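You operate a simulated robot arm through the tools that you are given. There is no shell and no other tool.

You run a simulated robot arm. Do the job below in one go: nothing can be reset, and whatever is moved stays where it is left.

JOB
Set the outfeed shutter to 60 mm on its scale.
Fine: slacken both knobs first and tighten both afterwards; the dryer is off and cold, leave it so.
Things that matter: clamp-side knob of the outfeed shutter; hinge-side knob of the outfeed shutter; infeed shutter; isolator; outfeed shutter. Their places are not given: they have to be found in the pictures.

The check looks at the end state, three seconds after you hand in, the way a careful person would. Anything else that was tipped, shoved, dropped, spilled or broken makes it a failure.

ROBOT AND FRAMES
A 7-joint arm with a two-finger parallel gripper, fixed in place. Base frame: the origin is at the foot of the arm, x ahead of it, y to its left, z up. Lengths are in m, angles in rad, forces in N, time in s.
With the tool pointing down near the work surface it reaches from about 0.1 to 0.66 m from the base axis. Its first joint turns from -1.152 to 1.152 rad. Payload 1.57 kg.
The TCP is the grasp point between the finger pads, 0.03 m short of the fingertips. In the tool frame z runs along the fingers and y along their closing line. The gripper opens to 0.08 m. The fingers are 0.017 m wide and 0.012 m thick; the gripper's body (0.04 by 0.082 m) begins 0.08 m behind the TCP.
Orientation is that of the tool frame in the base frame, as [roll, pitch, yaw] about the fixed x, y, z axes, in that order (R = Rz(yaw) Ry(pitch) Rx(roll)). With the fingers straight down and closing along the base's y, the tool's x points along the base's -x, its y along +y and its z along -z.

CONTROLS
- The arm moves only by the tool drive_tool. Its argument "moves" is a list of rows, each a list of 7 numbers: the finger opening in m, from 0 to 0.08, then the shift along the tool's x, y, z in m, then the turn, a rotation vector about the tool's x, y, z in degrees. In form: [[gripper, x, y, z, ax, ay, az], ...]. A call has 1 to 20 rows; each row is the pose to reach, as a shift and turn from the pose commanded when the call began, along the tool's axes at that moment. Each row takes 0.2 s and may step no farther than 0.05 m and 0.15 rad from the row before; otherwise, or with a gripper value out of range, the whole call is refused. Where a pose cannot be reached the arm comes as near as it can. A force on the tool above 40 N (or 10 N above the force at the start of the call, whichever is more), or a blocked arm, ends the call early, and 0.2 s more pass. Each finger travels about 0.072 m/s and halts on what it meets, pressing with about 29 N; the grip force reading is that of the motor and also rises with nothing between the fingers. The clock runs only during rows and for 0.2 s after the last one: add rows that repeat a pose to give the fingers time. The reply holds the time, the measured pose of the TCP, the force on the tool along the base axes, the opening and the grip force, in the units named above and with some noise, with the torque about the TCP (base axes, N m) and any sound that the robot's microphone picked up, and new pictures: "show" is both (left out), scene, wrist or none.
- Cameras (640 x 400 px; columns grow to the right, rows downward): "scene" is fixed at [0.0542, 0.4316, 1.4245]; the picture's right is [-0.79, -0.61, 0.00], its down [-0.34, 0.44, -0.83] and it looks along [0.51, -0.66, -0.56] (base axes); focal length 323 px, centre (320, 200). "wrist" rides on the gripper at [0.072, -0.007, -0.122] in the tool frame; the picture's right is [0.09, 1.00, 0.00], its down [-0.84, 0.08, -0.54] and it looks along [-0.54, 0.05, 0.84] (tool axes); focal length 238 px, centre (320, 200).
- measure_at(camera, pixels): there is no depth. For up to 12 entries [column, row, z] of the newest picture of that camera ("zoom" is the newest enlarged one), the place [x, y] in the base frame at which the ray of that pixel passes the height z, good to about 0.002 m. It takes no simulated time.
- enlarge(camera, box): a new picture of the part [left, top, right, bottom] of that camera's present view, enlarged. It takes no simulated time.
- close_job(): hands the job in; it is judged then, once.

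Open the gripper and draw the arm clear of the work before you hand the job in, unless the task says otherwise.

The tools are called after "Call:" by a JSON object that holds its "method" and its "body". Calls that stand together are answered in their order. drive_tool: Moves the arm, as the interface text tells. Its arguments: {"type":"object","properties":{"moves":{"type":"array"},"show":{"type":"string","enum":["both","scene","wrist","none"]}},"required":["moves"]} The other tools are called the same way: measure_at (camera, pixels) gives the place at which the rays of pixels pass given heights; enlarge (camera, box) takes an enlarged picture of a part of a camera's view; close_job () hands the job in.

At the start:

```text
time_s: 0.0
tcp_pos: [0.4627, -0.038, 1.1093]
tcp_rot: [3.141, 0.001, -3.14]
ft_force: [-0.2, 0.5, 0.5]
moment: [0.03, 0.02, -0.02]
width: 0.0799
grip_force: 0.0
```

scene: 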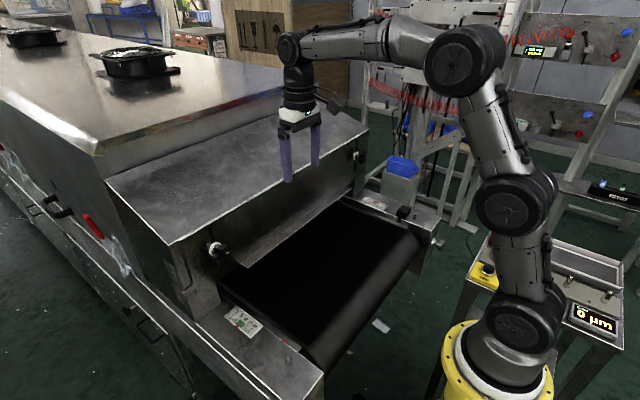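
wrist: 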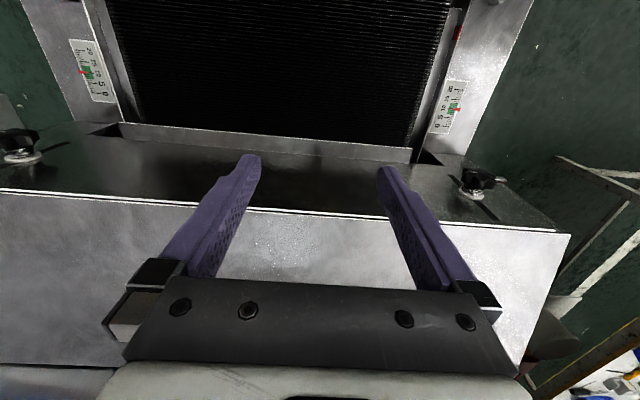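

The first pictures show a conveyor tunnel with a hood, two knobs (scene about (215,248) and (355,155)) and scales in the wrist view at (95,70) and (447,108). I enlarge these regions to understand them.

Call:
{"method": "enlarge", "body": {"camera": "scene", "box": [160, 200, 320, 300]}}

Call:
{"method": "enlarge", "body": {"camera": "scene", "box": [300, 110, 460, 260]}}

Call:
{"method": "enlarge", "body": {"camera": "wrist", "box": [0, 0, 200, 200]}}

Call:
{"method": "enlarge", "body": {"camera": "wrist", "box": [380, 0, 580, 240]}}

Call:
{"method": "enlarge", "body": {"camera": "scene", "box": [0, 100, 200, 300]}}

Call:
{"method": "enlarge", "body": {"camera": "scene", "box": [440, 220, 640, 400]}}

```text
4.00 times, centred on (240, 250) of scene
```

zoom: 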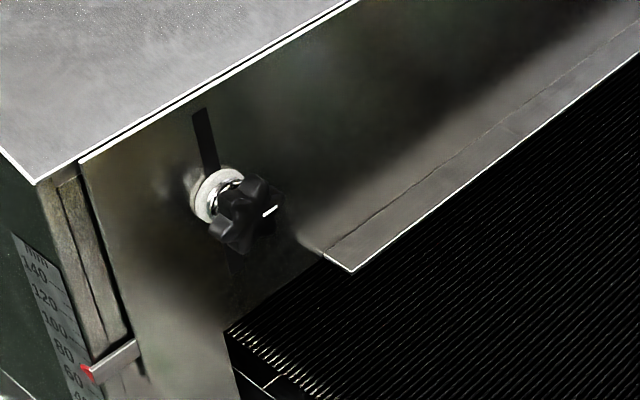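

```text
2.67 times, centred on (380, 185) of scene
```

zoom: 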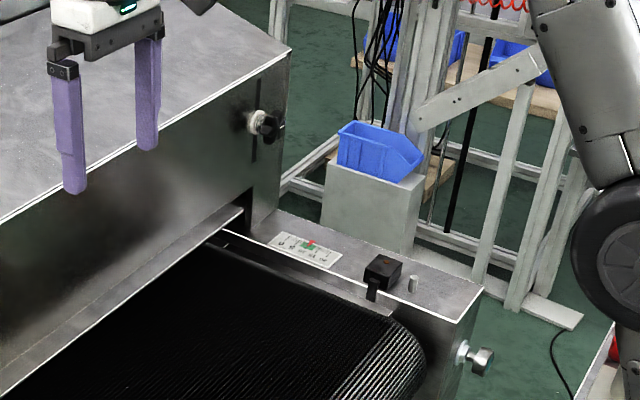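

```text
2.00 times, centred on (100, 100) of wrist
```

zoom: 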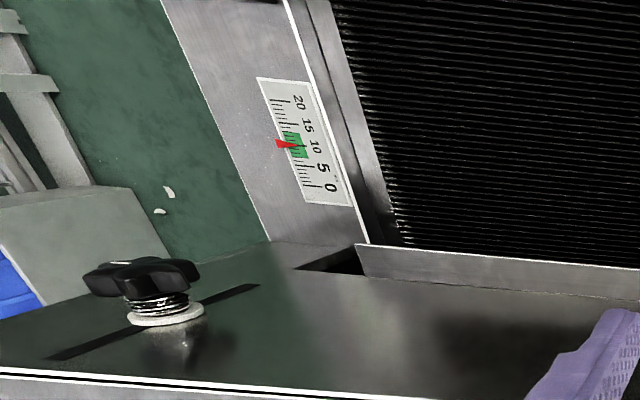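

```text
1.67 times, centred on (480, 120) of wrist
```

zoom: 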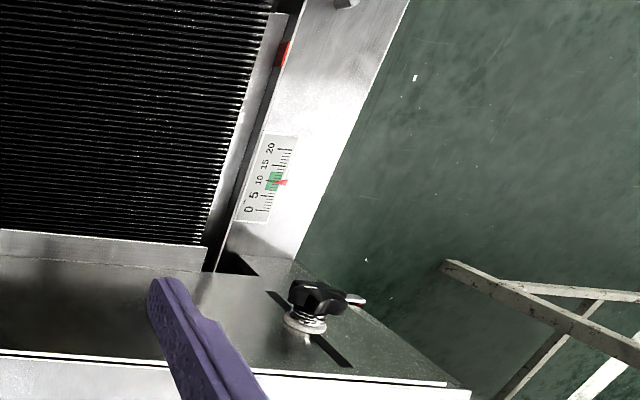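

```text
2.00 times, centred on (100, 200) of scene
```

zoom: 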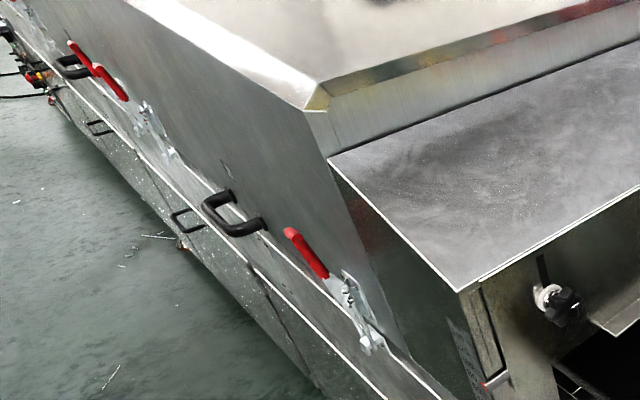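

```text
2.22 times, centred on (540, 310) of scene
```

zoom: 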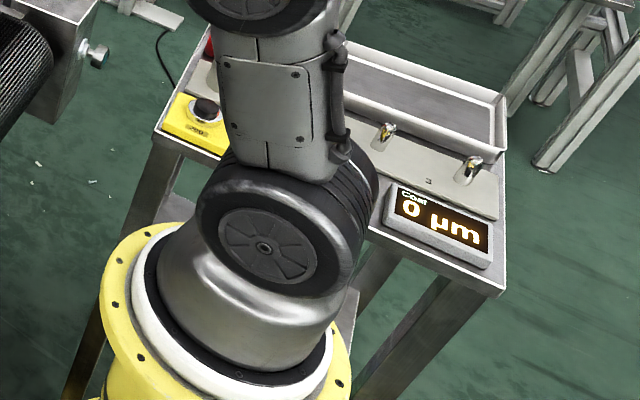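

The clamp side (red toggle clamps) is the left, +y side; its knob sits near scene (221,252) with a mm scale on the hood's side at (185,270). I enlarge more tightly to read the scale, and measure some points.

Call:
{"method": "enlarge", "body": {"camera": "scene", "box": [155, 250, 205, 310]}}

Call:
{"method": "enlarge", "body": {"camera": "scene", "box": [200, 225, 260, 275]}}

Call:
{"method": "enlarge", "body": {"camera": "scene", "box": [330, 130, 380, 180]}}

Call:
{"method": "enlarge", "body": {"camera": "wrist", "box": [420, 130, 540, 230]}}

Call:
{"method": "enlarge", "body": {"camera": "scene", "box": [200, 280, 300, 360]}}

Call:
{"method": "measure_at", "body": {"camera": "scene", "pixels": [[221, 252, 0.96], [221, 252, 1.0], [359, 157, 0.96], [359, 157, 1.0]]}}

Call:
{"method": "measure_at", "body": {"camera": "wrist", "pixels": [[475, 180, 0.96], [475, 180, 1.0], [12, 138, 0.96], [12, 138, 1.0]]}}

```text
6.67 times, centred on (180, 280) of scene
```

zoom: 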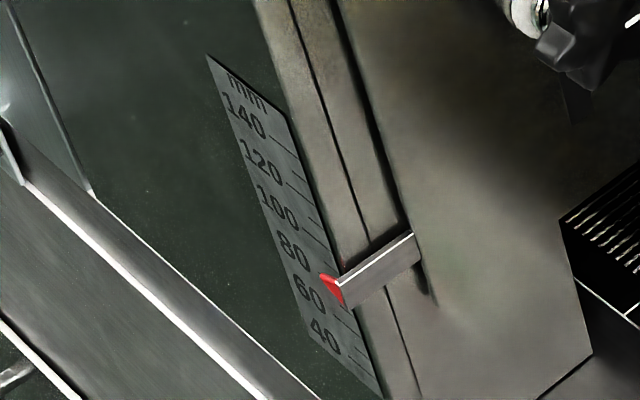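

```text
8.00 times, centred on (230, 250) of scene
```

zoom: 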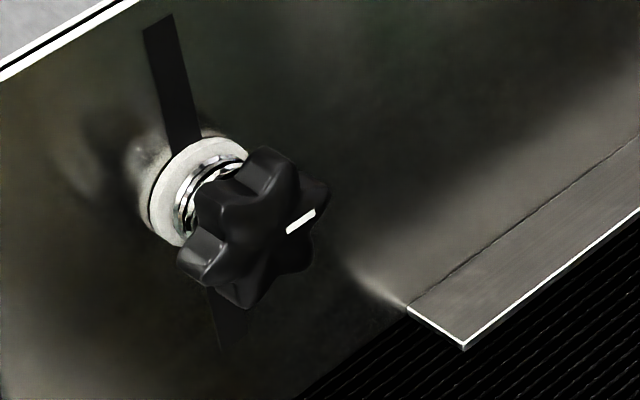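

```text
8.00 times, centred on (355, 155) of scene
```

zoom: 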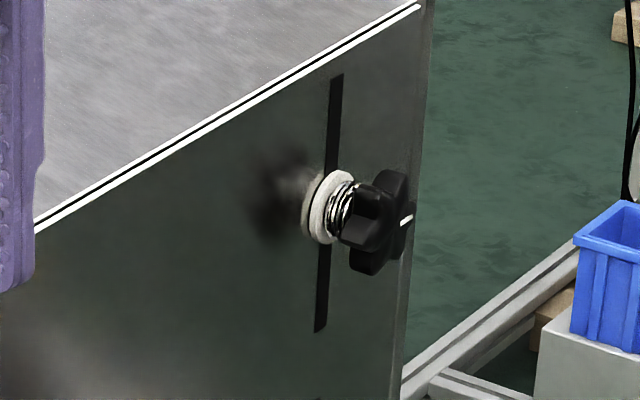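

```text
4.00 times, centred on (480, 180) of wrist
```

zoom: 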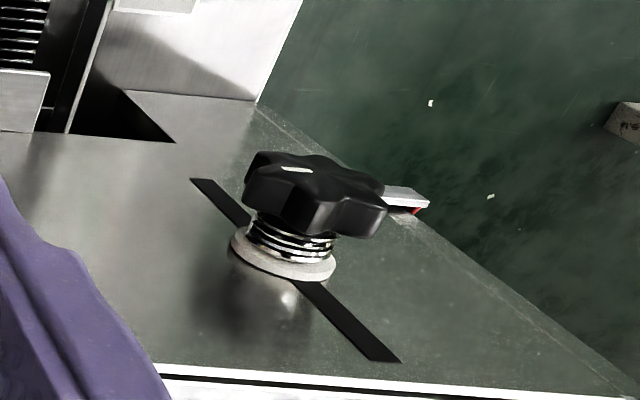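

```text
5.00 times, centred on (250, 320) of scene
```

zoom: 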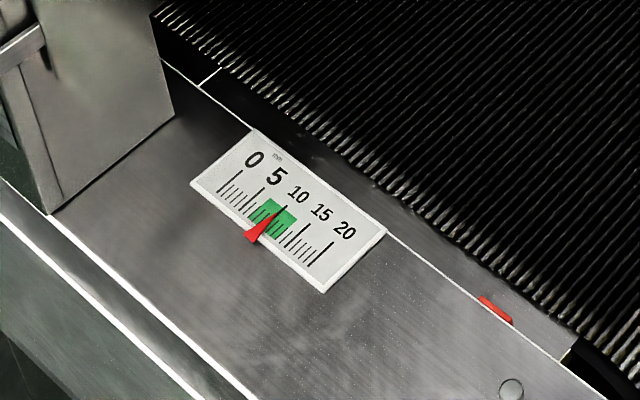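

```text
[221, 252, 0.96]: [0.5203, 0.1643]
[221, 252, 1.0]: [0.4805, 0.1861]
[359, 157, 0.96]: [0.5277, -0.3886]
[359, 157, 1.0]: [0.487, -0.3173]
```

```text
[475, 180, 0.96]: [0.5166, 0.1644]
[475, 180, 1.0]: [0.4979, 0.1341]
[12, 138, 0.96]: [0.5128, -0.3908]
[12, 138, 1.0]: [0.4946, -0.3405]
```

The pointer is between 60 and 80 on the side scale at scene (180,281). I zoom in further on it to read it accurately.

Call:
{"method": "enlarge", "body": {"camera": "scene", "box": [168, 268, 192, 298]}}

Call:
{"method": "enlarge", "body": {"camera": "scene", "box": [176, 274, 186, 290]}}

```text
13.33 times, centred on (180, 283) of scene
```

zoom: 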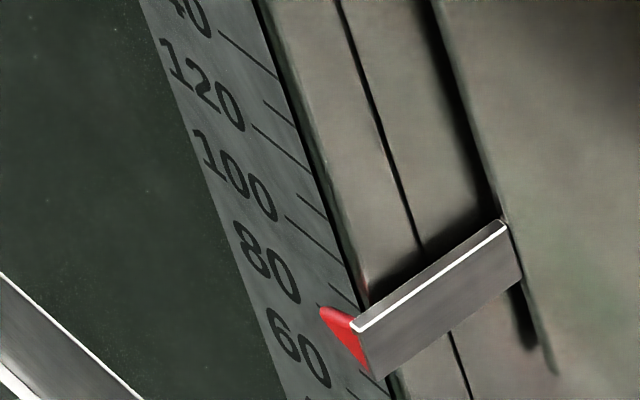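

```text
16.00 times, centred on (181, 282) of scene
```

zoom: 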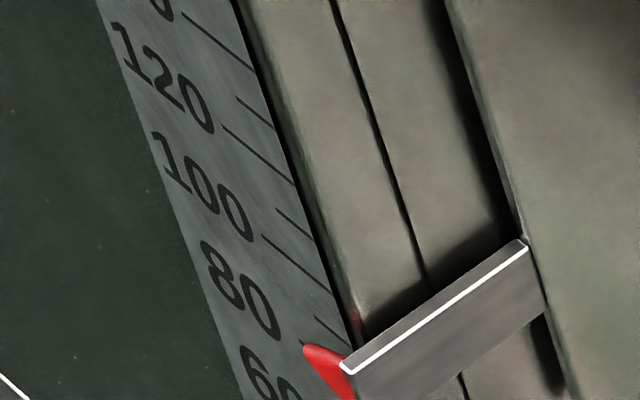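

The pointer tip appears to sit about the 80 mark, so the shutter should come down about 20 mm. Both knobs point toward the arm (axis along -x) near (0.515, 0.165, 0.965) and (0.515, -0.385, 0.965). I first turn the tool horizontal (fingers along +x), in free space, backing off and shifting toward the clamp side.

Call:
{"method": "drive_tool", "body": {"moves": [[0.08, 0.005, 0.016, 0, 0, -7.5, 0], [0.08, 0.01, 0.033, 0, 0, -15, 0], [0.08, 0.015, 0.05, 0, 0, -22.5, 0], [0.08, 0.02, 0.067, 0, 0, -30, 0], [0.08, 0.025, 0.084, 0, 0, -37.5, 0], [0.08, 0.03, 0.101, 0, 0, -45, 0], [0.08, 0.035, 0.118, 0, 0, -52.5, 0], [0.08, 0.04, 0.135, 0, 0, -60, 0], [0.08, 0.045, 0.152, 0, 0, -67.5, 0], [0.08, 0.05, 0.169, 0, 0, -75, 0], [0.08, 0.055, 0.186, 0, 0, -82.5, 0], [0.08, 0.06, 0.203, 0, 0, -90, 0], [0.08, 0.06, 0.203, 0, 0, -90, 0]], "show": "both"}}

```text
time_s: 2.8
tcp_pos: [0.4041, 0.1655, 1.1095]
tcp_rot: [0.137, 1.57, 0.137]
ft_force: [0.7, 0.7, 0.2]
moment: [-0.03, -0.01, -0.01]
width: 0.0798
grip_force: 0.3
```

scene: 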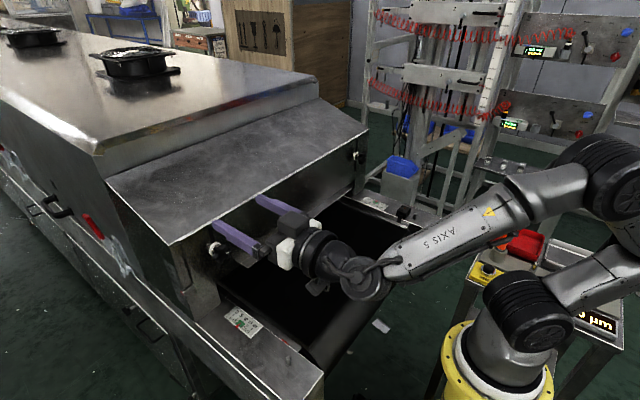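
wrist: 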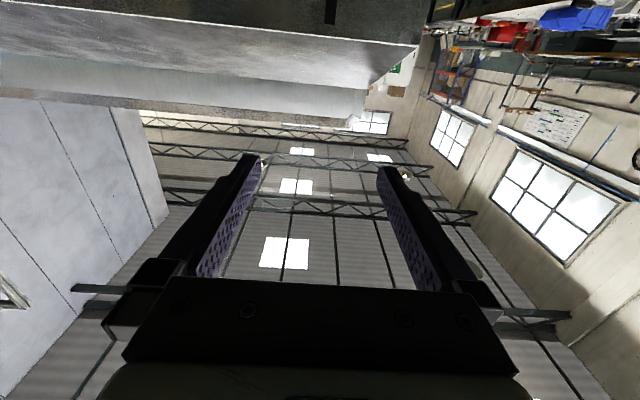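

The tool is now horizontal at (0.404, 0.166, 1.110), fingers along +x and 0.1 m away from the face. I lower it (tool +x is down) to knob height to look at the knob from the front.

Call:
{"method": "drive_tool", "body": {"moves": [[0.08, 0.03, 0, 0, 0, 0, 0], [0.08, 0.06, 0, 0, 0, 0, 0], [0.08, 0.09, 0, 0, 0, 0, 0], [0.08, 0.12, 0, 0, 0, 0, 0], [0.08, 0.144, 0, 0, 0, 0, 0], [0.08, 0.144, 0, 0, 0, 0, 0]], "show": "both"}}

```text
time_s: 4.2
tcp_pos: [0.4029, 0.1646, 0.9654]
tcp_rot: [0.994, 1.57, 0.993]
ft_force: [-0.3, 0.0, 0.1]
moment: [0.0, 0.01, 0.04]
width: 0.0801
grip_force: 0.0
```

scene: 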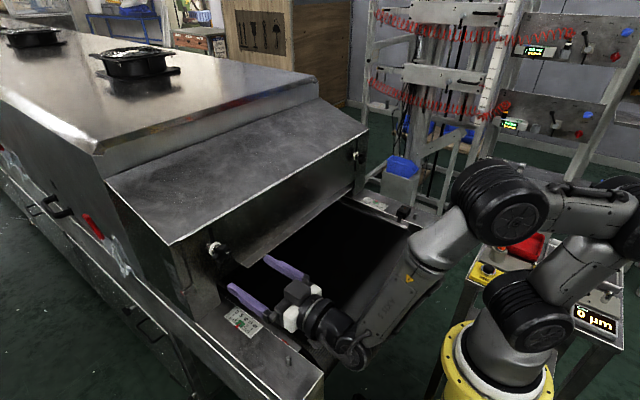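
wrist: 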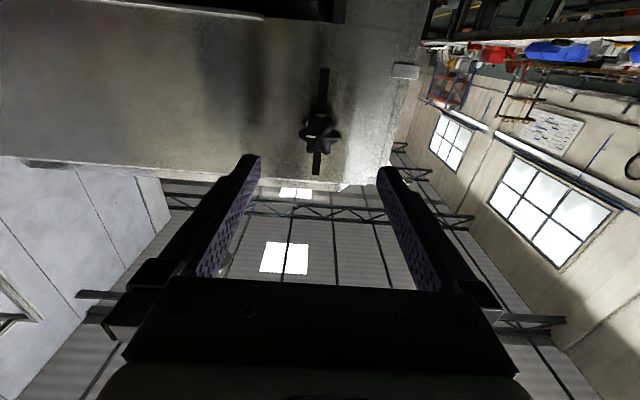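

The knob shows at wrist (318,130), nicely between the fingers. I enlarge it to find its lobes, and the scale/pointer at (405,70).

Call:
{"method": "enlarge", "body": {"camera": "wrist", "box": [270, 60, 370, 190]}}

Call:
{"method": "enlarge", "body": {"camera": "wrist", "box": [295, 108, 345, 153]}}

Call:
{"method": "enlarge", "body": {"camera": "scene", "box": [190, 220, 330, 320]}}

Call:
{"method": "enlarge", "body": {"camera": "wrist", "box": [370, 40, 450, 100]}}

```text
3.08 times, centred on (320, 125) of wrist
```

zoom: 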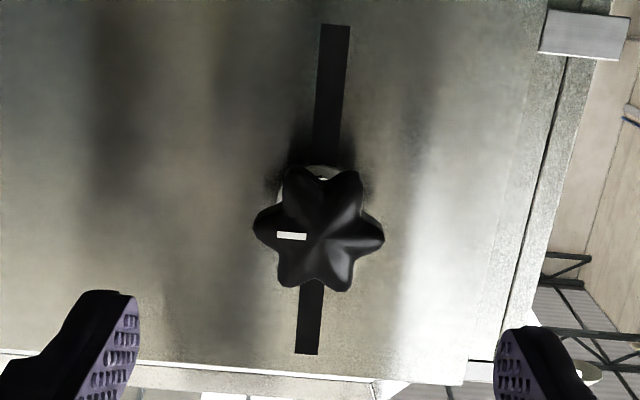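

```text
8.89 times, centred on (320, 130) of wrist
```

zoom: 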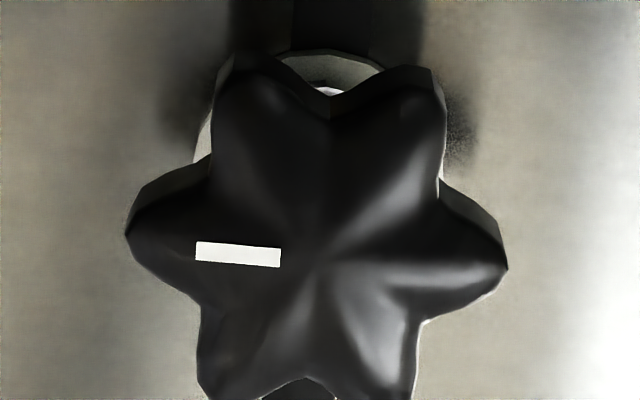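

```text
4.00 times, centred on (260, 270) of scene
```

zoom: 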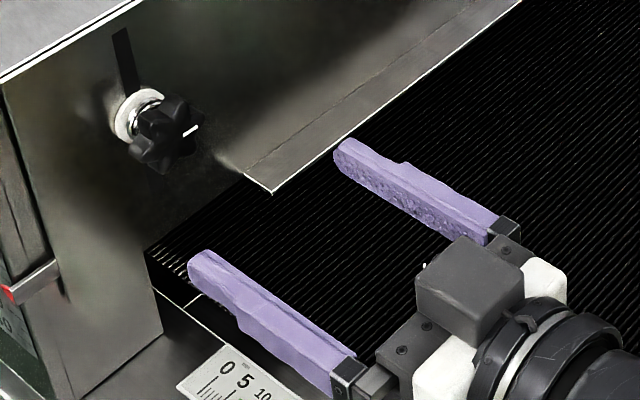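

```text
6.67 times, centred on (410, 70) of wrist
```

zoom: 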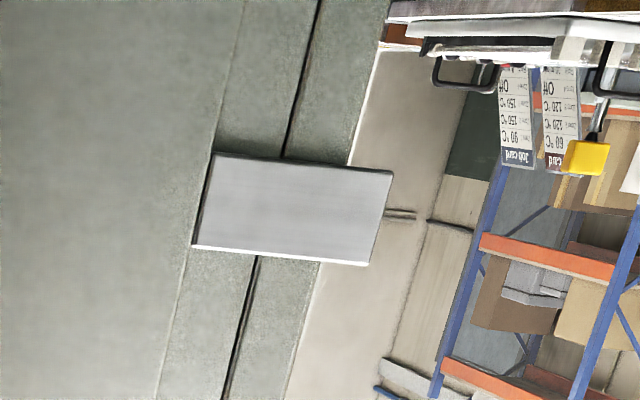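

The knob is a six-lobe star about 40 mm across, lobes lying along y, centre near (0.507, 0.162, 0.961); the face is at x≈0.538. I'll turn the tool +90° about its axis so each pad seats in a valley between lobes, and centre it in front of the knob.

Call:
{"method": "drive_tool", "body": {"moves": [[0.075, 0.0, 0, 0, 0, 0, 8], [0.07, 0.001, -0.0005, 0, 0, 0, 16], [0.065, 0.002, -0.001, 0, 0, 0, 24], [0.06, 0.003, -0.0015, 0, 0, 0, 32], [0.06, 0.004, -0.002, 0, 0, 0, 40], [0.06, 0.0045, -0.0025, 0, 0, 0, 48], [0.06, 0.0045, -0.0025, 0, 0, 0, 56], [0.06, 0.0045, -0.0025, 0, 0, 0, 64], [0.06, 0.0045, -0.0025, 0, 0, 0, 72], [0.06, 0.0045, -0.0025, 0, 0, 0, 80], [0.06, 0.0045, -0.0025, 0, 0, 0, 88], [0.06, 0.0045, -0.0025, 0, 0, 0, 90], [0.06, 0.0045, -0.0025, 0, 0, 0, 90]], "show": "both"}}

```text
time_s: 7.0
tcp_pos: [0.3751, 0.0784, 1.1977]
tcp_rot: [1.69, 0.037, 1.594]
ft_force: [-0.8, 0.1, 0.1]
moment: [0.03, 0.01, 0.0]
width: 0.0601
grip_force: 0.0
out of reach, approached as far as the arm can: row 2, 3, 4, 5, 6, 7, 8, 9, 10, 11, 12, 13
```

scene: 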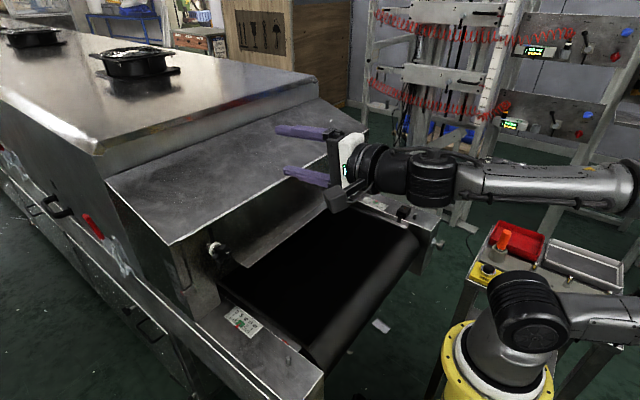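
wrist: 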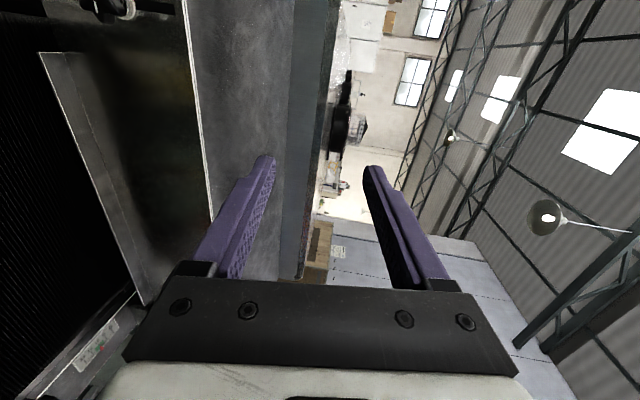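

The +90° roll turned out not reachable at that place (the arm wandered to (0.375, 0.078, 1.198), in free air). I check with a zero move what pose it now regards as commanded.

Call:
{"method": "drive_tool", "body": {"moves": [[0.06, 0, 0, 0, 0, 0, 0]], "show": "none"}}

```text
time_s: 7.4
tcp_pos: [0.3756, 0.078, 1.1979]
tcp_rot: [1.69, 0.039, 1.592]
ft_force: [0.5, -0.2, 1.2]
moment: [0.0, 0.01, -0.02]
width: 0.06
grip_force: 0.0
```

The commanded pose equals the reached one. From this arm posture I straighten the tool (x toward +y, closing line vertical) and try moving to (0.40, 0.162, 1.11), in small steps well clear of the hood.

Call:
{"method": "drive_tool", "body": {"moves": [[0.06, 0, 0, 0, -3.5, -0.5, 1], [0.06, 0.02, -0.02, 0.005, -6.8, -1.1, 2.1], [0.06, 0.04, -0.04, 0.01, -6.8, -1.1, 2.1], [0.06, 0.06, -0.06, 0.015, -6.8, -1.1, 2.1], [0.06, 0.084, -0.088, 0.02, -6.8, -1.1, 2.1], [0.06, 0.084, -0.088, 0.02, -6.8, -1.1, 2.1]], "show": "scene"}}

```text
time_s: 8.8
tcp_pos: [0.3636, 0.0924, 1.2594]
tcp_rot: [1.581, 0.007, 1.574]
ft_force: [-0.6, 0.2, 0.7]
moment: [-0.01, 0.01, 0.03]
width: 0.0599
grip_force: 0.1
out of reach, approached as far as the arm can: row 1, 2, 3, 4, 5, 6
```

scene: 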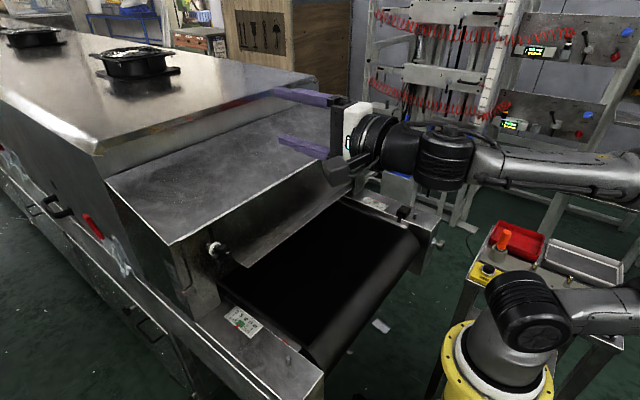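

That roll angle is limited in this posture. I turn back by -90° about the tool axis in free space to recover the earlier orientation.

Call:
{"method": "drive_tool", "body": {"moves": [[0.06, 0, 0, 0, 0, 0, -7.5], [0.06, 0, 0, 0, 0, 0, -15], [0.06, 0, 0, 0, 0, 0, -22.5], [0.06, 0, 0, 0, 0, 0, -30], [0.06, 0, 0, 0, 0, 0, -37.5], [0.06, 0, 0, 0, 0, 0, -45], [0.06, 0, 0, 0, 0, 0, -52.5], [0.06, 0, 0, 0, 0, 0, -60], [0.06, 0, 0, 0, 0, 0, -67.5], [0.06, 0, 0, 0, 0, 0, -75], [0.06, 0, 0, 0, 0, 0, -82.5], [0.06, 0, 0, 0, 0, 0, -90]], "show": "scene"}}

```text
time_s: 11.4
tcp_pos: [0.3644, 0.0906, 1.2605]
tcp_rot: [-1.511, 1.565, -1.508]
ft_force: [0.1, -0.1, 0.0]
moment: [0.04, 0.0, 0.02]
width: 0.0601
grip_force: 0.1
```

scene: 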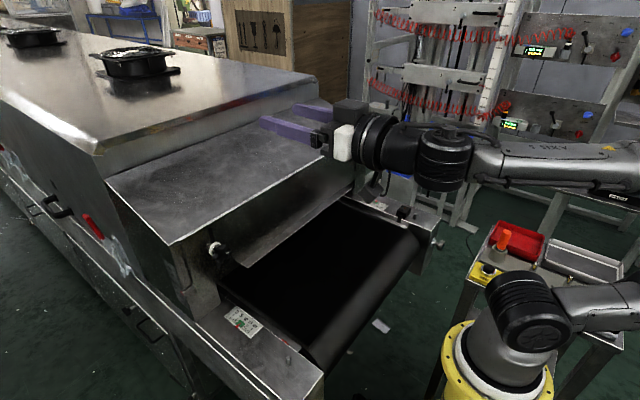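

Orientation is recovered at (0.364, 0.091, 1.260). I move back over to in front of the clamp-side knob at 1.11 m and watch the reach status.

Call:
{"method": "drive_tool", "body": {"moves": [[0.06, 0.03, 0.015, 0.008, 0, 0, 0], [0.06, 0.06, 0.03, 0.016, 0, 0, 0], [0.06, 0.09, 0.045, 0.024, 0, 0, 0], [0.06, 0.12, 0.06, 0.032, 0, 0, 0], [0.06, 0.15, 0.0715, 0.036, 0, 0, 0], [0.06, 0.15, 0.0715, 0.036, 0, 0, 0]], "show": "scene"}}

```text
time_s: 12.8
tcp_pos: [0.4005, 0.1613, 1.1101]
tcp_rot: [-1.222, 1.568, -1.22]
ft_force: [-0.2, 0.5, 0.2]
moment: [0.01, 0.02, 0.01]
width: 0.0601
grip_force: 0.0
```

scene: 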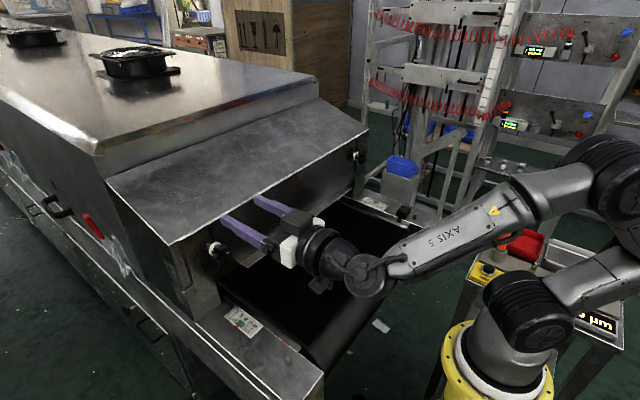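

Back in front of the knob column at 1.11 m. I test rolling in the negative direction (the loosening sense) here in free air.

Call:
{"method": "drive_tool", "body": {"moves": [[0.06, 0, 0, 0, 0, 0, -7.5], [0.06, 0, 0, 0, 0, 0, -15], [0.06, 0, 0, 0, 0, 0, -22.5], [0.06, 0, 0, 0, 0, 0, -30], [0.06, 0, 0, 0, 0, 0, -37.5], [0.06, 0, 0, 0, 0, 0, -45]], "show": "none"}}

```text
time_s: 14.2
tcp_pos: [0.4007, 0.1606, 1.1107]
tcp_rot: [-1.57, 0.779, -1.571]
ft_force: [0.0, -0.7, -0.2]
moment: [-0.03, 0.02, 0.01]
width: 0.0598
grip_force: 0.0
```

-45° is reachable. I continue in the negative direction to find how far the roll goes.

Call:
{"method": "drive_tool", "body": {"moves": [[0.06, 0, 0, 0, 0, 0, -8], [0.06, 0, 0, 0, 0, 0, -16], [0.06, 0, 0, 0, 0, 0, -24], [0.06, 0, 0, 0, 0, 0, -32], [0.06, 0, 0, 0, 0, 0, -40], [0.06, 0, 0, 0, 0, 0, -45]], "show": "none"}}

Call:
{"method": "drive_tool", "body": {"moves": [[0.06, 0, 0, 0, 0, 0, -8], [0.06, 0, 0, 0, 0, 0, -16], [0.06, 0, 0, 0, 0, 0, -24], [0.06, 0, 0, 0, 0, 0, -32], [0.06, 0, 0, 0, 0, 0, -40], [0.06, 0, 0, 0, 0, 0, -45]], "show": "scene"}}

```text
time_s: 15.6
tcp_pos: [0.4, 0.161, 1.1098]
tcp_rot: [-1.57, -0.005, -1.572]
ft_force: [-0.1, -0.1, 0.6]
moment: [0.01, -0.01, -0.02]
width: 0.06
grip_force: 0.0
```

```text
time_s: 17.0
tcp_pos: [0.4015, 0.1614, 1.1101]
tcp_rot: [-1.569, -0.79, -1.57]
ft_force: [-0.5, 0.9, 0.7]
moment: [0.0, -0.04, -0.03]
width: 0.06
grip_force: 0.1
```

scene: 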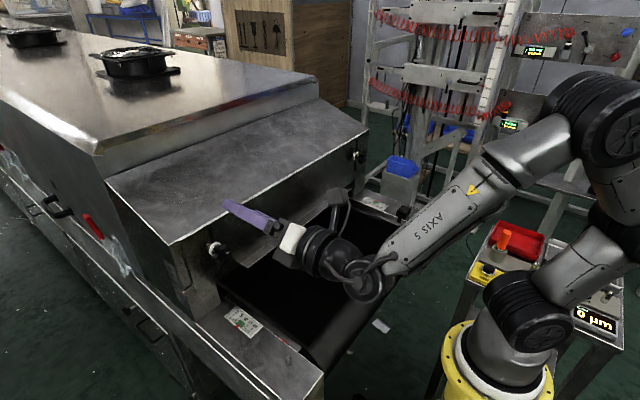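

-135° still fine. I continue toward -225°.

Call:
{"method": "drive_tool", "body": {"moves": [[0.06, 0, 0, 0, 0, 0, -8], [0.06, 0, 0, 0, 0, 0, -16], [0.06, 0, 0, 0, 0, 0, -24], [0.06, 0, 0, 0, 0, 0, -32], [0.06, 0, 0, 0, 0, 0, -40], [0.06, 0, 0, 0, 0, 0, -45]], "show": "none"}}

Call:
{"method": "drive_tool", "body": {"moves": [[0.06, 0, 0, 0, 0, 0, -8], [0.06, 0, 0, 0, 0, 0, -16], [0.06, 0, 0, 0, 0, 0, -24], [0.06, 0, 0, 0, 0, 0, -30]], "show": "both"}}

```text
time_s: 18.4
tcp_pos: [0.4007, 0.16, 1.1104]
tcp_rot: [1.39, -1.565, 1.755]
ft_force: [-0.1, -0.4, 0.1]
moment: [0.03, 0.02, 0.03]
width: 0.06
grip_force: 0.1
```

```text
time_s: 19.4
tcp_pos: [0.4015, 0.1613, 1.1105]
tcp_rot: [1.571, -1.041, 1.573]
ft_force: [-0.2, 0.3, 0.7]
moment: [-0.04, -0.03, 0.01]
width: 0.06
grip_force: 0.1
```

scene: 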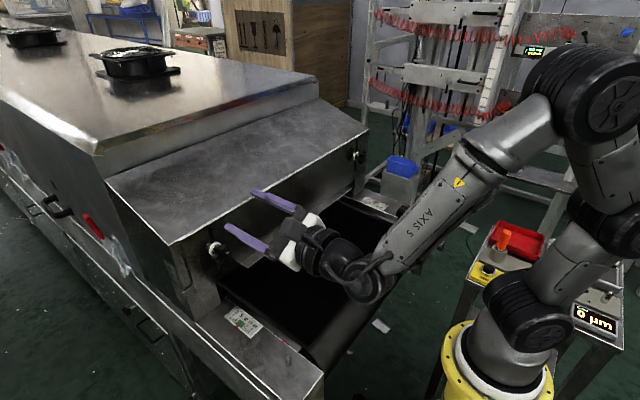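
wrist: 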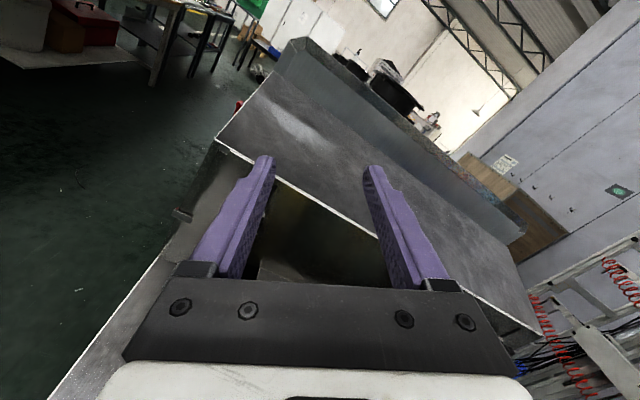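

Roll down to -210° is reachable with the tool horizontal. I turn back to -180° (camera on top, upright view) while descending to knob height at x≈0.44.

Call:
{"method": "drive_tool", "body": {"moves": [[0.06, -0.026, -0.015, 0.008, 0, 0, 6], [0.06, -0.052, -0.03, 0.016, 0, 0, 12], [0.06, -0.078, -0.045, 0.024, 0, 0, 18], [0.06, -0.104, -0.06, 0.032, 0, 0, 24], [0.06, -0.1295, -0.0748, 0.04, 0, 0, 30], [0.06, -0.1295, -0.0748, 0.04, 0, 0, 30]], "show": "both"}}

```text
time_s: 20.8
tcp_pos: [0.441, 0.1583, 0.9616]
tcp_rot: [1.18, -1.568, 1.963]
ft_force: [-0.3, 0.0, 0.1]
moment: [0.0, 0.01, 0.0]
width: 0.06
grip_force: 0.0
```

scene: 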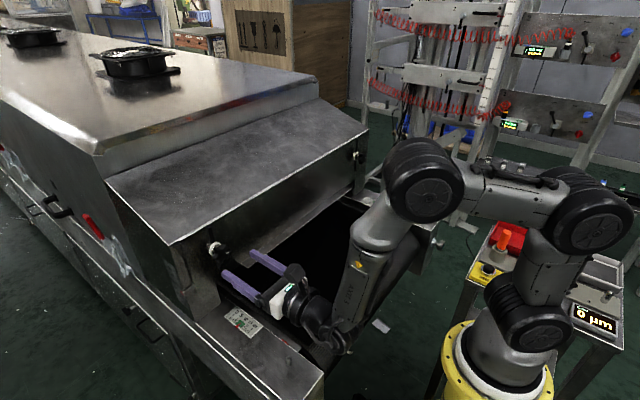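
wrist: 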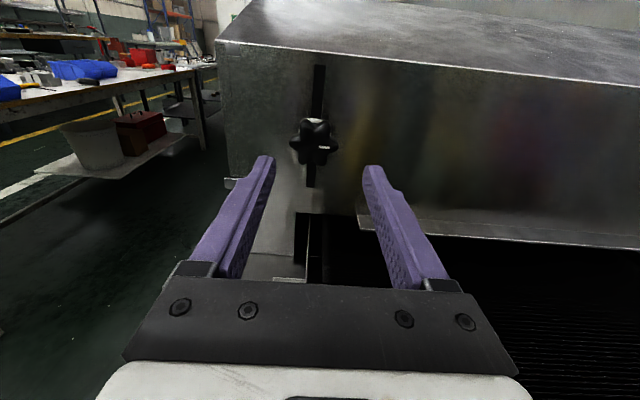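

Upright view now: the knob is at wrist (315,143). I enlarge it and the pointer region for alignment.

Call:
{"method": "enlarge", "body": {"camera": "wrist", "box": [280, 105, 350, 175]}}

Call:
{"method": "enlarge", "body": {"camera": "wrist", "box": [210, 150, 260, 220]}}

Call:
{"method": "enlarge", "body": {"camera": "scene", "box": [200, 225, 300, 325]}}

```text
5.71 times, centred on (315, 140) of wrist
```

zoom: 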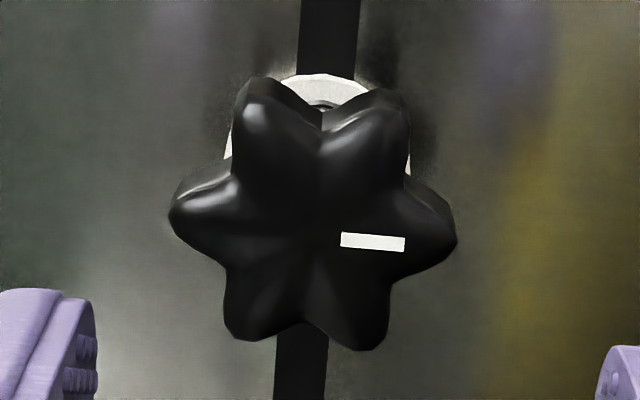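

```text
5.71 times, centred on (235, 185) of wrist
```

zoom: 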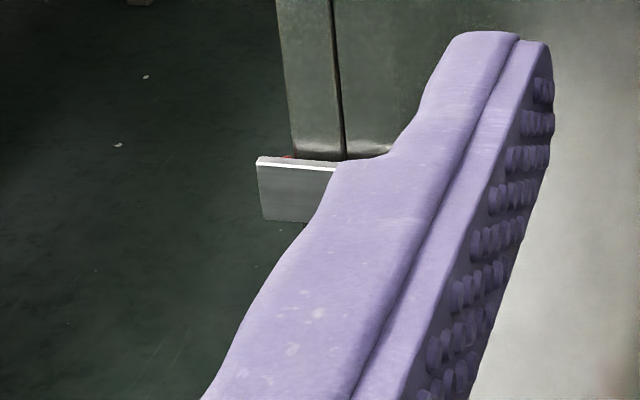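

```text
4.00 times, centred on (250, 275) of scene
```

zoom: 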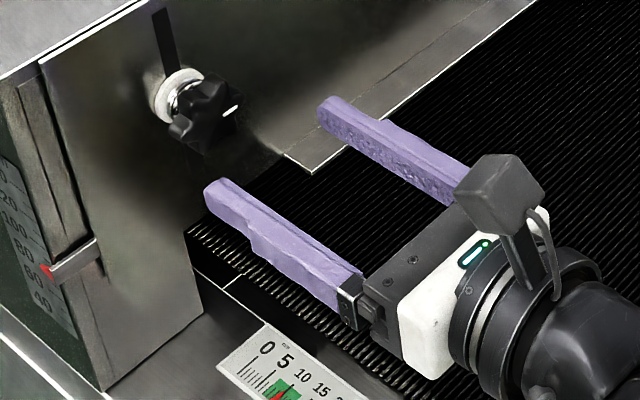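

The knob's centre works out at about (0.518, 0.163, 0.963), tip-to-tip 41 mm. I centre on it and roll +75° at a time toward -30°, still 30 mm short of the knob, checking reach.

Call:
{"method": "drive_tool", "body": {"moves": [[0.06, 0.0014, -0.0047, 0, 0, 0, 7.5], [0.06, 0.0014, -0.0047, 0, 0, 0, 15], [0.06, 0.0014, -0.0047, 0, 0, 0, 22.5], [0.06, 0.0014, -0.0047, 0, 0, 0, 30], [0.06, 0.0014, -0.0047, 0, 0, 0, 37.5], [0.06, 0.0014, -0.0047, 0, 0, 0, 45], [0.06, 0.0014, -0.0047, 0, 0, 0, 52.5], [0.06, 0.0014, -0.0047, 0, 0, 0, 60], [0.06, 0.0014, -0.0047, 0, 0, 0, 67.5], [0.06, 0.0014, -0.0047, 0, 0, 0, 75], [0.06, 0.0014, -0.0047, 0, 0, 0, 82.5], [0.06, 0.0014, -0.0047, 0, 0, 0, 90]], "show": "none"}}

```text
time_s: 23.4
tcp_pos: [0.4401, 0.1648, 0.962]
tcp_rot: [-1.57, 0.001, -1.571]
ft_force: [-1.0, 0.6, 0.2]
moment: [-0.01, -0.02, 0.01]
width: 0.0599
grip_force: 0.0
```

At -90°, reachable and on-axis. Continue +60° to -30°.

Call:
{"method": "drive_tool", "body": {"moves": [[0.06, 0, 0, 0, 0, 0, 7.5], [0.06, 0, 0, 0, 0, 0, 15], [0.06, 0, 0, 0, 0, 0, 22.5], [0.06, 0, 0, 0, 0, 0, 30], [0.06, 0, 0, 0, 0, 0, 37.5], [0.06, 0, 0, 0, 0, 0, 45], [0.06, 0, 0, 0, 0, 0, 52.5], [0.06, 0, 0, 0, 0, 0, 60]], "show": "both"}}

```text
time_s: 25.2
tcp_pos: [0.4402, 0.1652, 0.9629]
tcp_rot: [-1.571, 1.047, -1.57]
ft_force: [-0.7, -0.7, 0.2]
moment: [0.04, -0.01, 0.02]
width: 0.0603
grip_force: 0.0
```

scene: 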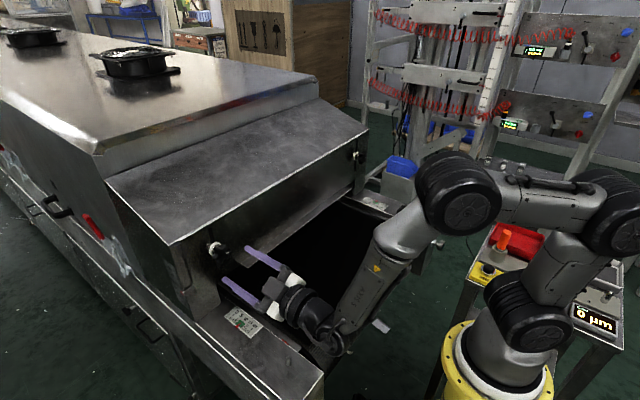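
wrist: 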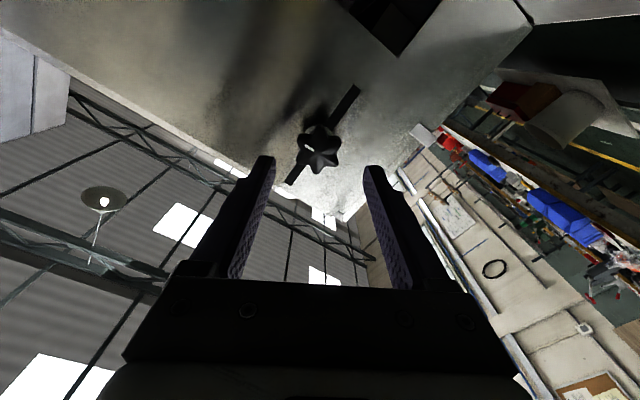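

Reached -30°, TCP (0.440, 0.165, 0.963). I enlarge the knob at wrist (319,150) to check that lobes match the pads.

Call:
{"method": "enlarge", "body": {"camera": "wrist", "box": [270, 110, 370, 190]}}

```text
5.00 times, centred on (320, 150) of wrist
```

zoom: 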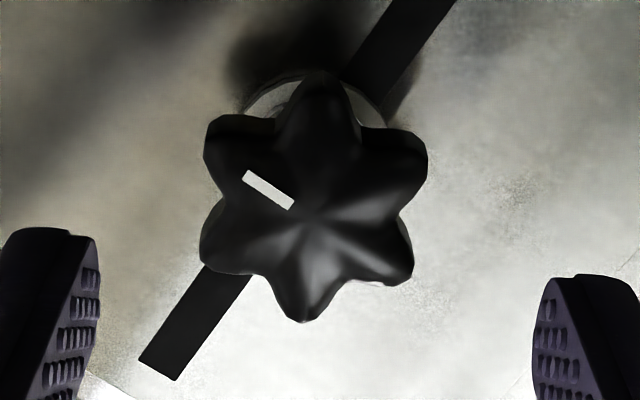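

Pads line up with the valleys left and right of the star. I advance 57 mm (tips to x≈0.527, 11 mm short of the face) with small sideways correction, fingers open.

Call:
{"method": "drive_tool", "body": {"moves": [[0.06, 0.0005, -0.001, 0.02, 0, 0, 0], [0.06, 0.0005, -0.001, 0.035, 0, 0, 0], [0.06, 0.0005, -0.001, 0.047, 0, 0, 0], [0.06, 0.0005, -0.001, 0.057, 0, 0, 0], [0.06, 0.0005, -0.001, 0.057, 0, 0, 0]], "show": "both"}}

```text
time_s: 26.4
tcp_pos: [0.4975, 0.1635, 0.9634]
tcp_rot: [-1.569, 1.043, -1.569]
ft_force: [0.7, 0.4, 0.1]
moment: [0.03, -0.03, 0.02]
width: 0.0601
grip_force: 0.0
```

scene: 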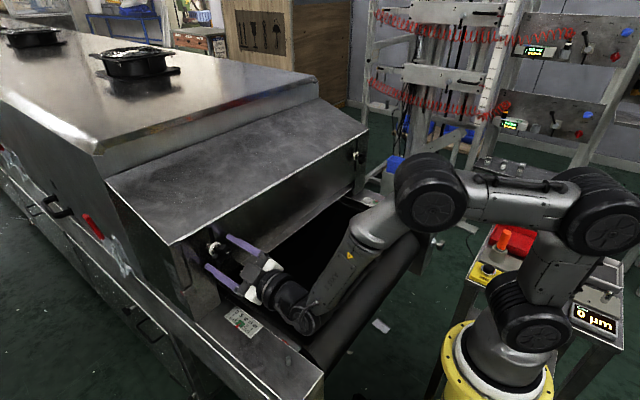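
wrist: 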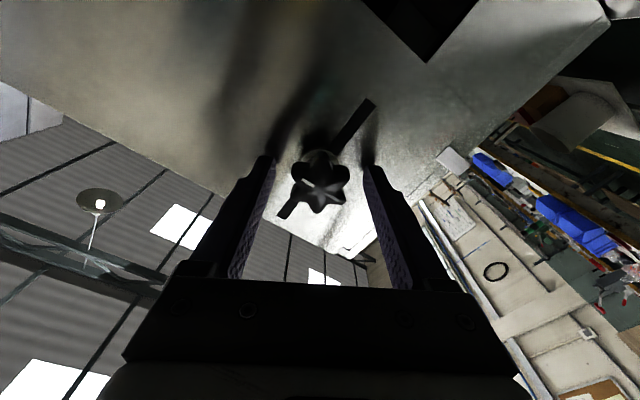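

The knob sits between the pads at wrist (319,180), no contact forces. I enlarge both views to check seating depth before closing.

Call:
{"method": "enlarge", "body": {"camera": "wrist", "box": [260, 130, 380, 230]}}

Call:
{"method": "enlarge", "body": {"camera": "scene", "box": [180, 220, 280, 300]}}

```text
4.00 times, centred on (320, 180) of wrist
```

zoom: 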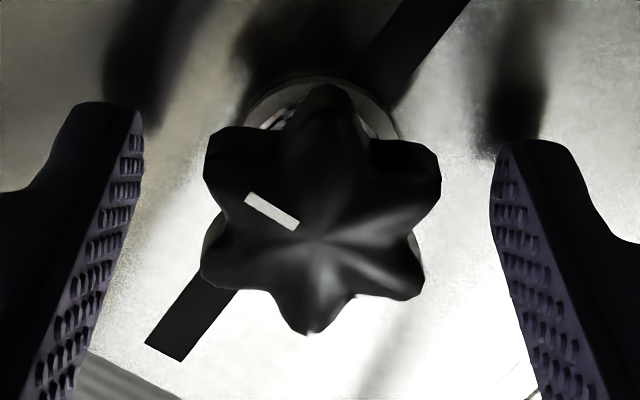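

```text
5.00 times, centred on (230, 260) of scene
```

zoom: 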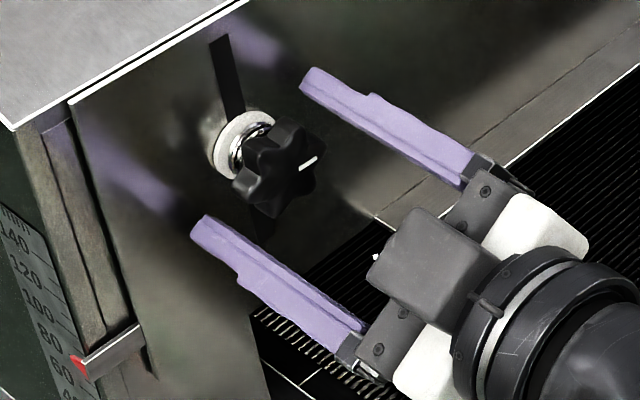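

Seating looks good. I close the fingers on the knob.

Call:
{"method": "drive_tool", "body": {"moves": [[0.045, 0, 0, 0, 0, 0, 0], [0.03, 0, 0, 0, 0, 0, 0], [0.02, 0, 0, 0, 0, 0, 0], [0.02, 0, 0, 0, 0, 0, 0]], "show": "both"}}

```text
time_s: 27.4
tcp_pos: [0.4989, 0.1627, 0.9625]
tcp_rot: [-1.568, 1.043, -1.568]
ft_force: [1.4, -1.2, -0.7]
moment: [0.01, 0.01, -0.04]
width: 0.0411
grip_force: 44.7
```

scene: 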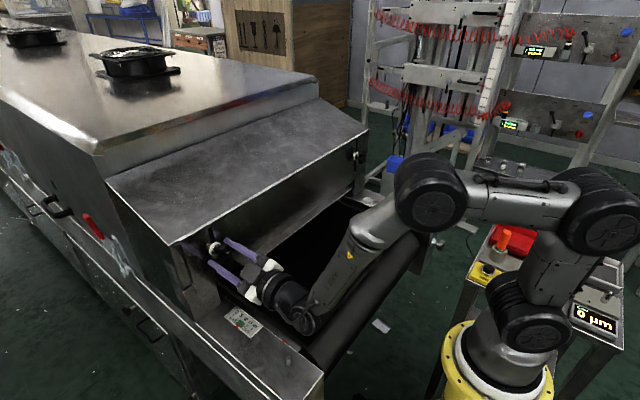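
wrist: 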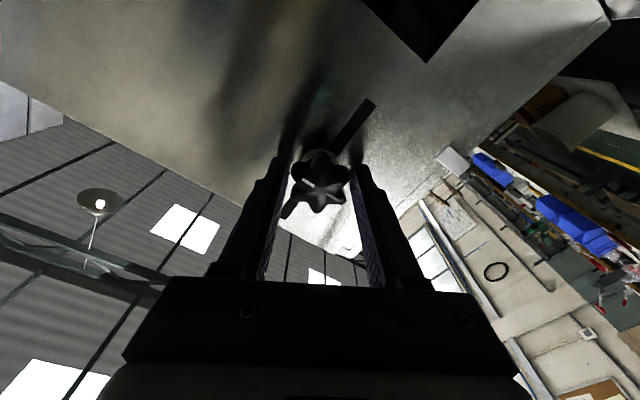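

The fingers stopped at 41 mm with grip force: the knob is held. I turn it anticlockwise (negative about tool z), 40° first, watching the torque.

Call:
{"method": "drive_tool", "body": {"moves": [[0.02, 0, 0, 0, 0, 0, -5], [0.02, 0, 0, 0, 0, 0, -10], [0.02, 0, 0, 0, 0, 0, -15], [0.02, 0, 0, 0, 0, 0, -20], [0.02, 0, 0, 0, 0, 0, -25], [0.02, 0, 0, 0, 0, 0, -30]], "show": "both"}}

Call:
{"method": "enlarge", "body": {"camera": "wrist", "box": [260, 130, 380, 230]}}

Call:
{"method": "enlarge", "body": {"camera": "scene", "box": [165, 220, 265, 300]}}

```text
time_s: 28.8
tcp_pos: [0.4975, 0.1622, 0.9634]
tcp_rot: [-1.567, 0.52, -1.571]
ft_force: [-9.0, -14.9, 6.8]
moment: [0.02, -0.23, -0.1]
width: 0.0412
grip_force: 45.1
```

scene: 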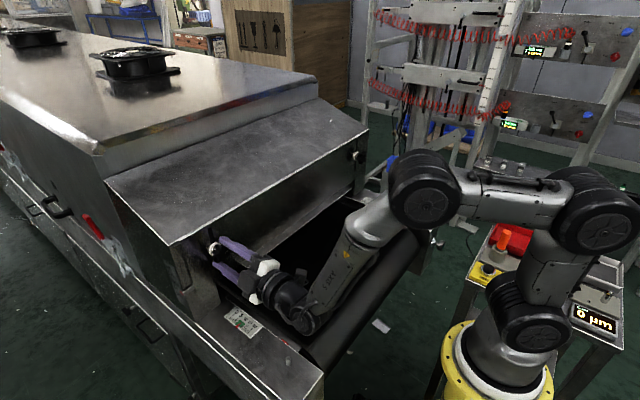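
wrist: 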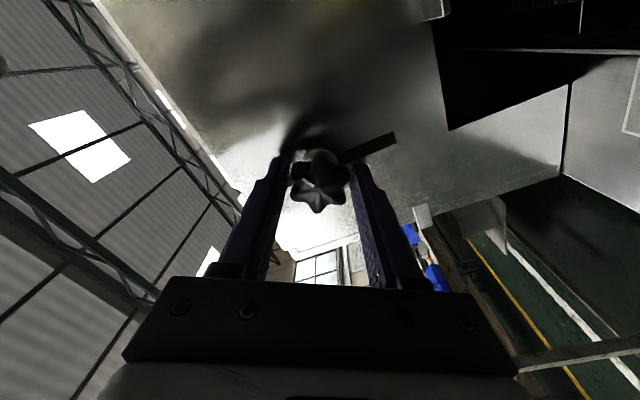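

```text
4.00 times, centred on (320, 180) of wrist
```

zoom: 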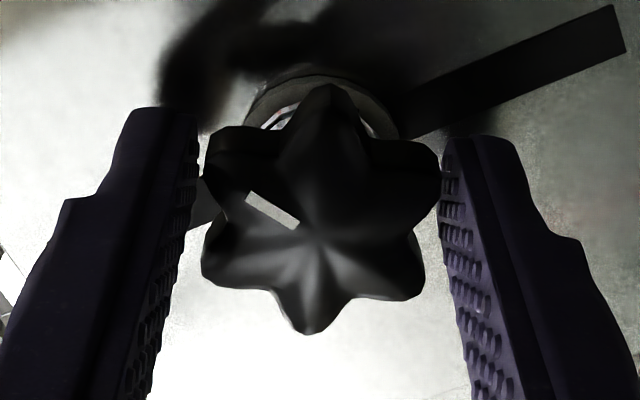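

```text
5.00 times, centred on (215, 260) of scene
```

zoom: 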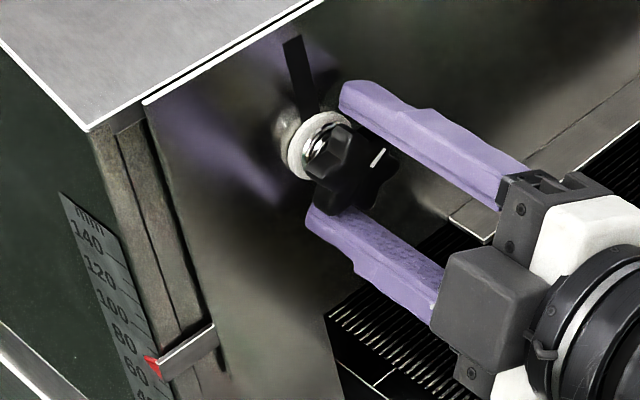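

The knob turned with the gripper (mark in the scene zoom at (377,157) has rotated), but a side load of about 16 N built up, meaning the knob axis is a couple of mm higher than the TCP. I reopen, shift 2 mm up and regrip to relieve it.

Call:
{"method": "drive_tool", "body": {"moves": [[0.05, 0, 0, 0, 0, 0, -30], [0.05, 0, 0, 0, 0, 0, -30]], "show": "none"}}

```text
refused: row 1 steps farther than a row can; nothing moved
```

The offsets are relative to the present pose, so the turn must be zero now. I open without turning.

Call:
{"method": "drive_tool", "body": {"moves": [[0.05, 0, 0, 0, 0, 0, 0], [0.05, 0, 0, 0, 0, 0, 0]], "show": "wrist"}}

Call:
{"method": "enlarge", "body": {"camera": "wrist", "box": [260, 130, 380, 230]}}

```text
time_s: 29.4
tcp_pos: [0.4979, 0.1637, 0.9629]
tcp_rot: [-1.572, 0.517, -1.569]
ft_force: [0.0, -0.1, 0.9]
moment: [0.01, 0.04, -0.05]
width: 0.0499
grip_force: 0.1
```

wrist: 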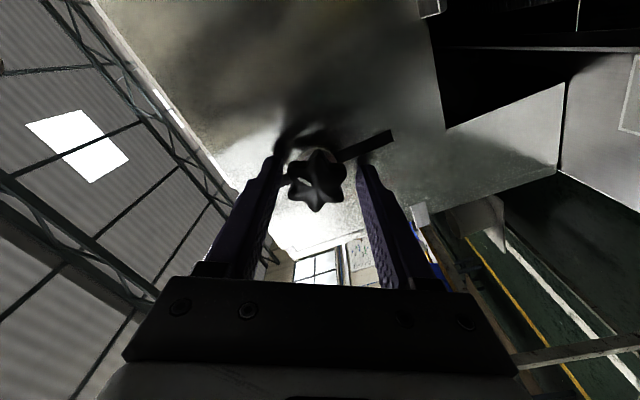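

```text
4.00 times, centred on (320, 180) of wrist
```

zoom: 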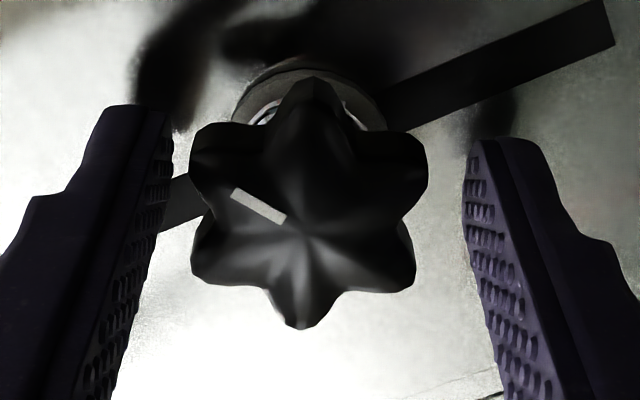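

The knob centre is about 10 zoom px left of the pads' middle, i.e. ~1.6 mm along tool -y. I shift there and regrip.

Call:
{"method": "drive_tool", "body": {"moves": [[0.05, -0.0008, -0.0017, 0, 0, 0, 0], [0.05, -0.0008, -0.0017, 0, 0, 0, 0], [0.035, -0.0008, -0.0017, 0, 0, 0, 0], [0.02, -0.0008, -0.0017, 0, 0, 0, 0], [0.02, -0.0008, -0.0017, 0, 0, 0, 0]], "show": "none"}}

```text
time_s: 30.6
tcp_pos: [0.4975, 0.1641, 0.9643]
tcp_rot: [-1.57, 0.521, -1.571]
ft_force: [0.8, -0.4, 0.8]
moment: [0.04, 0.14, -0.05]
width: 0.0409
grip_force: 45.5
```

Regripped with negligible side force. I continue turning anticlockwise by another 45°.

Call:
{"method": "drive_tool", "body": {"moves": [[0.02, 0, 0, 0, 0, 0, -7.5], [0.02, 0, 0, 0, 0, 0, -15], [0.02, 0, 0, 0, 0, 0, -22.5], [0.02, 0, 0, 0, 0, 0, -30], [0.02, 0, 0, 0, 0, 0, -37.5], [0.02, 0, 0, 0, 0, 0, -45]], "show": "none"}}

```text
time_s: 32.0
tcp_pos: [0.4979, 0.1641, 0.965]
tcp_rot: [-1.567, -0.267, -1.571]
ft_force: [5.9, -0.7, 3.5]
moment: [0.03, 0.34, 0.97]
width: 0.0412
grip_force: 44.5
```

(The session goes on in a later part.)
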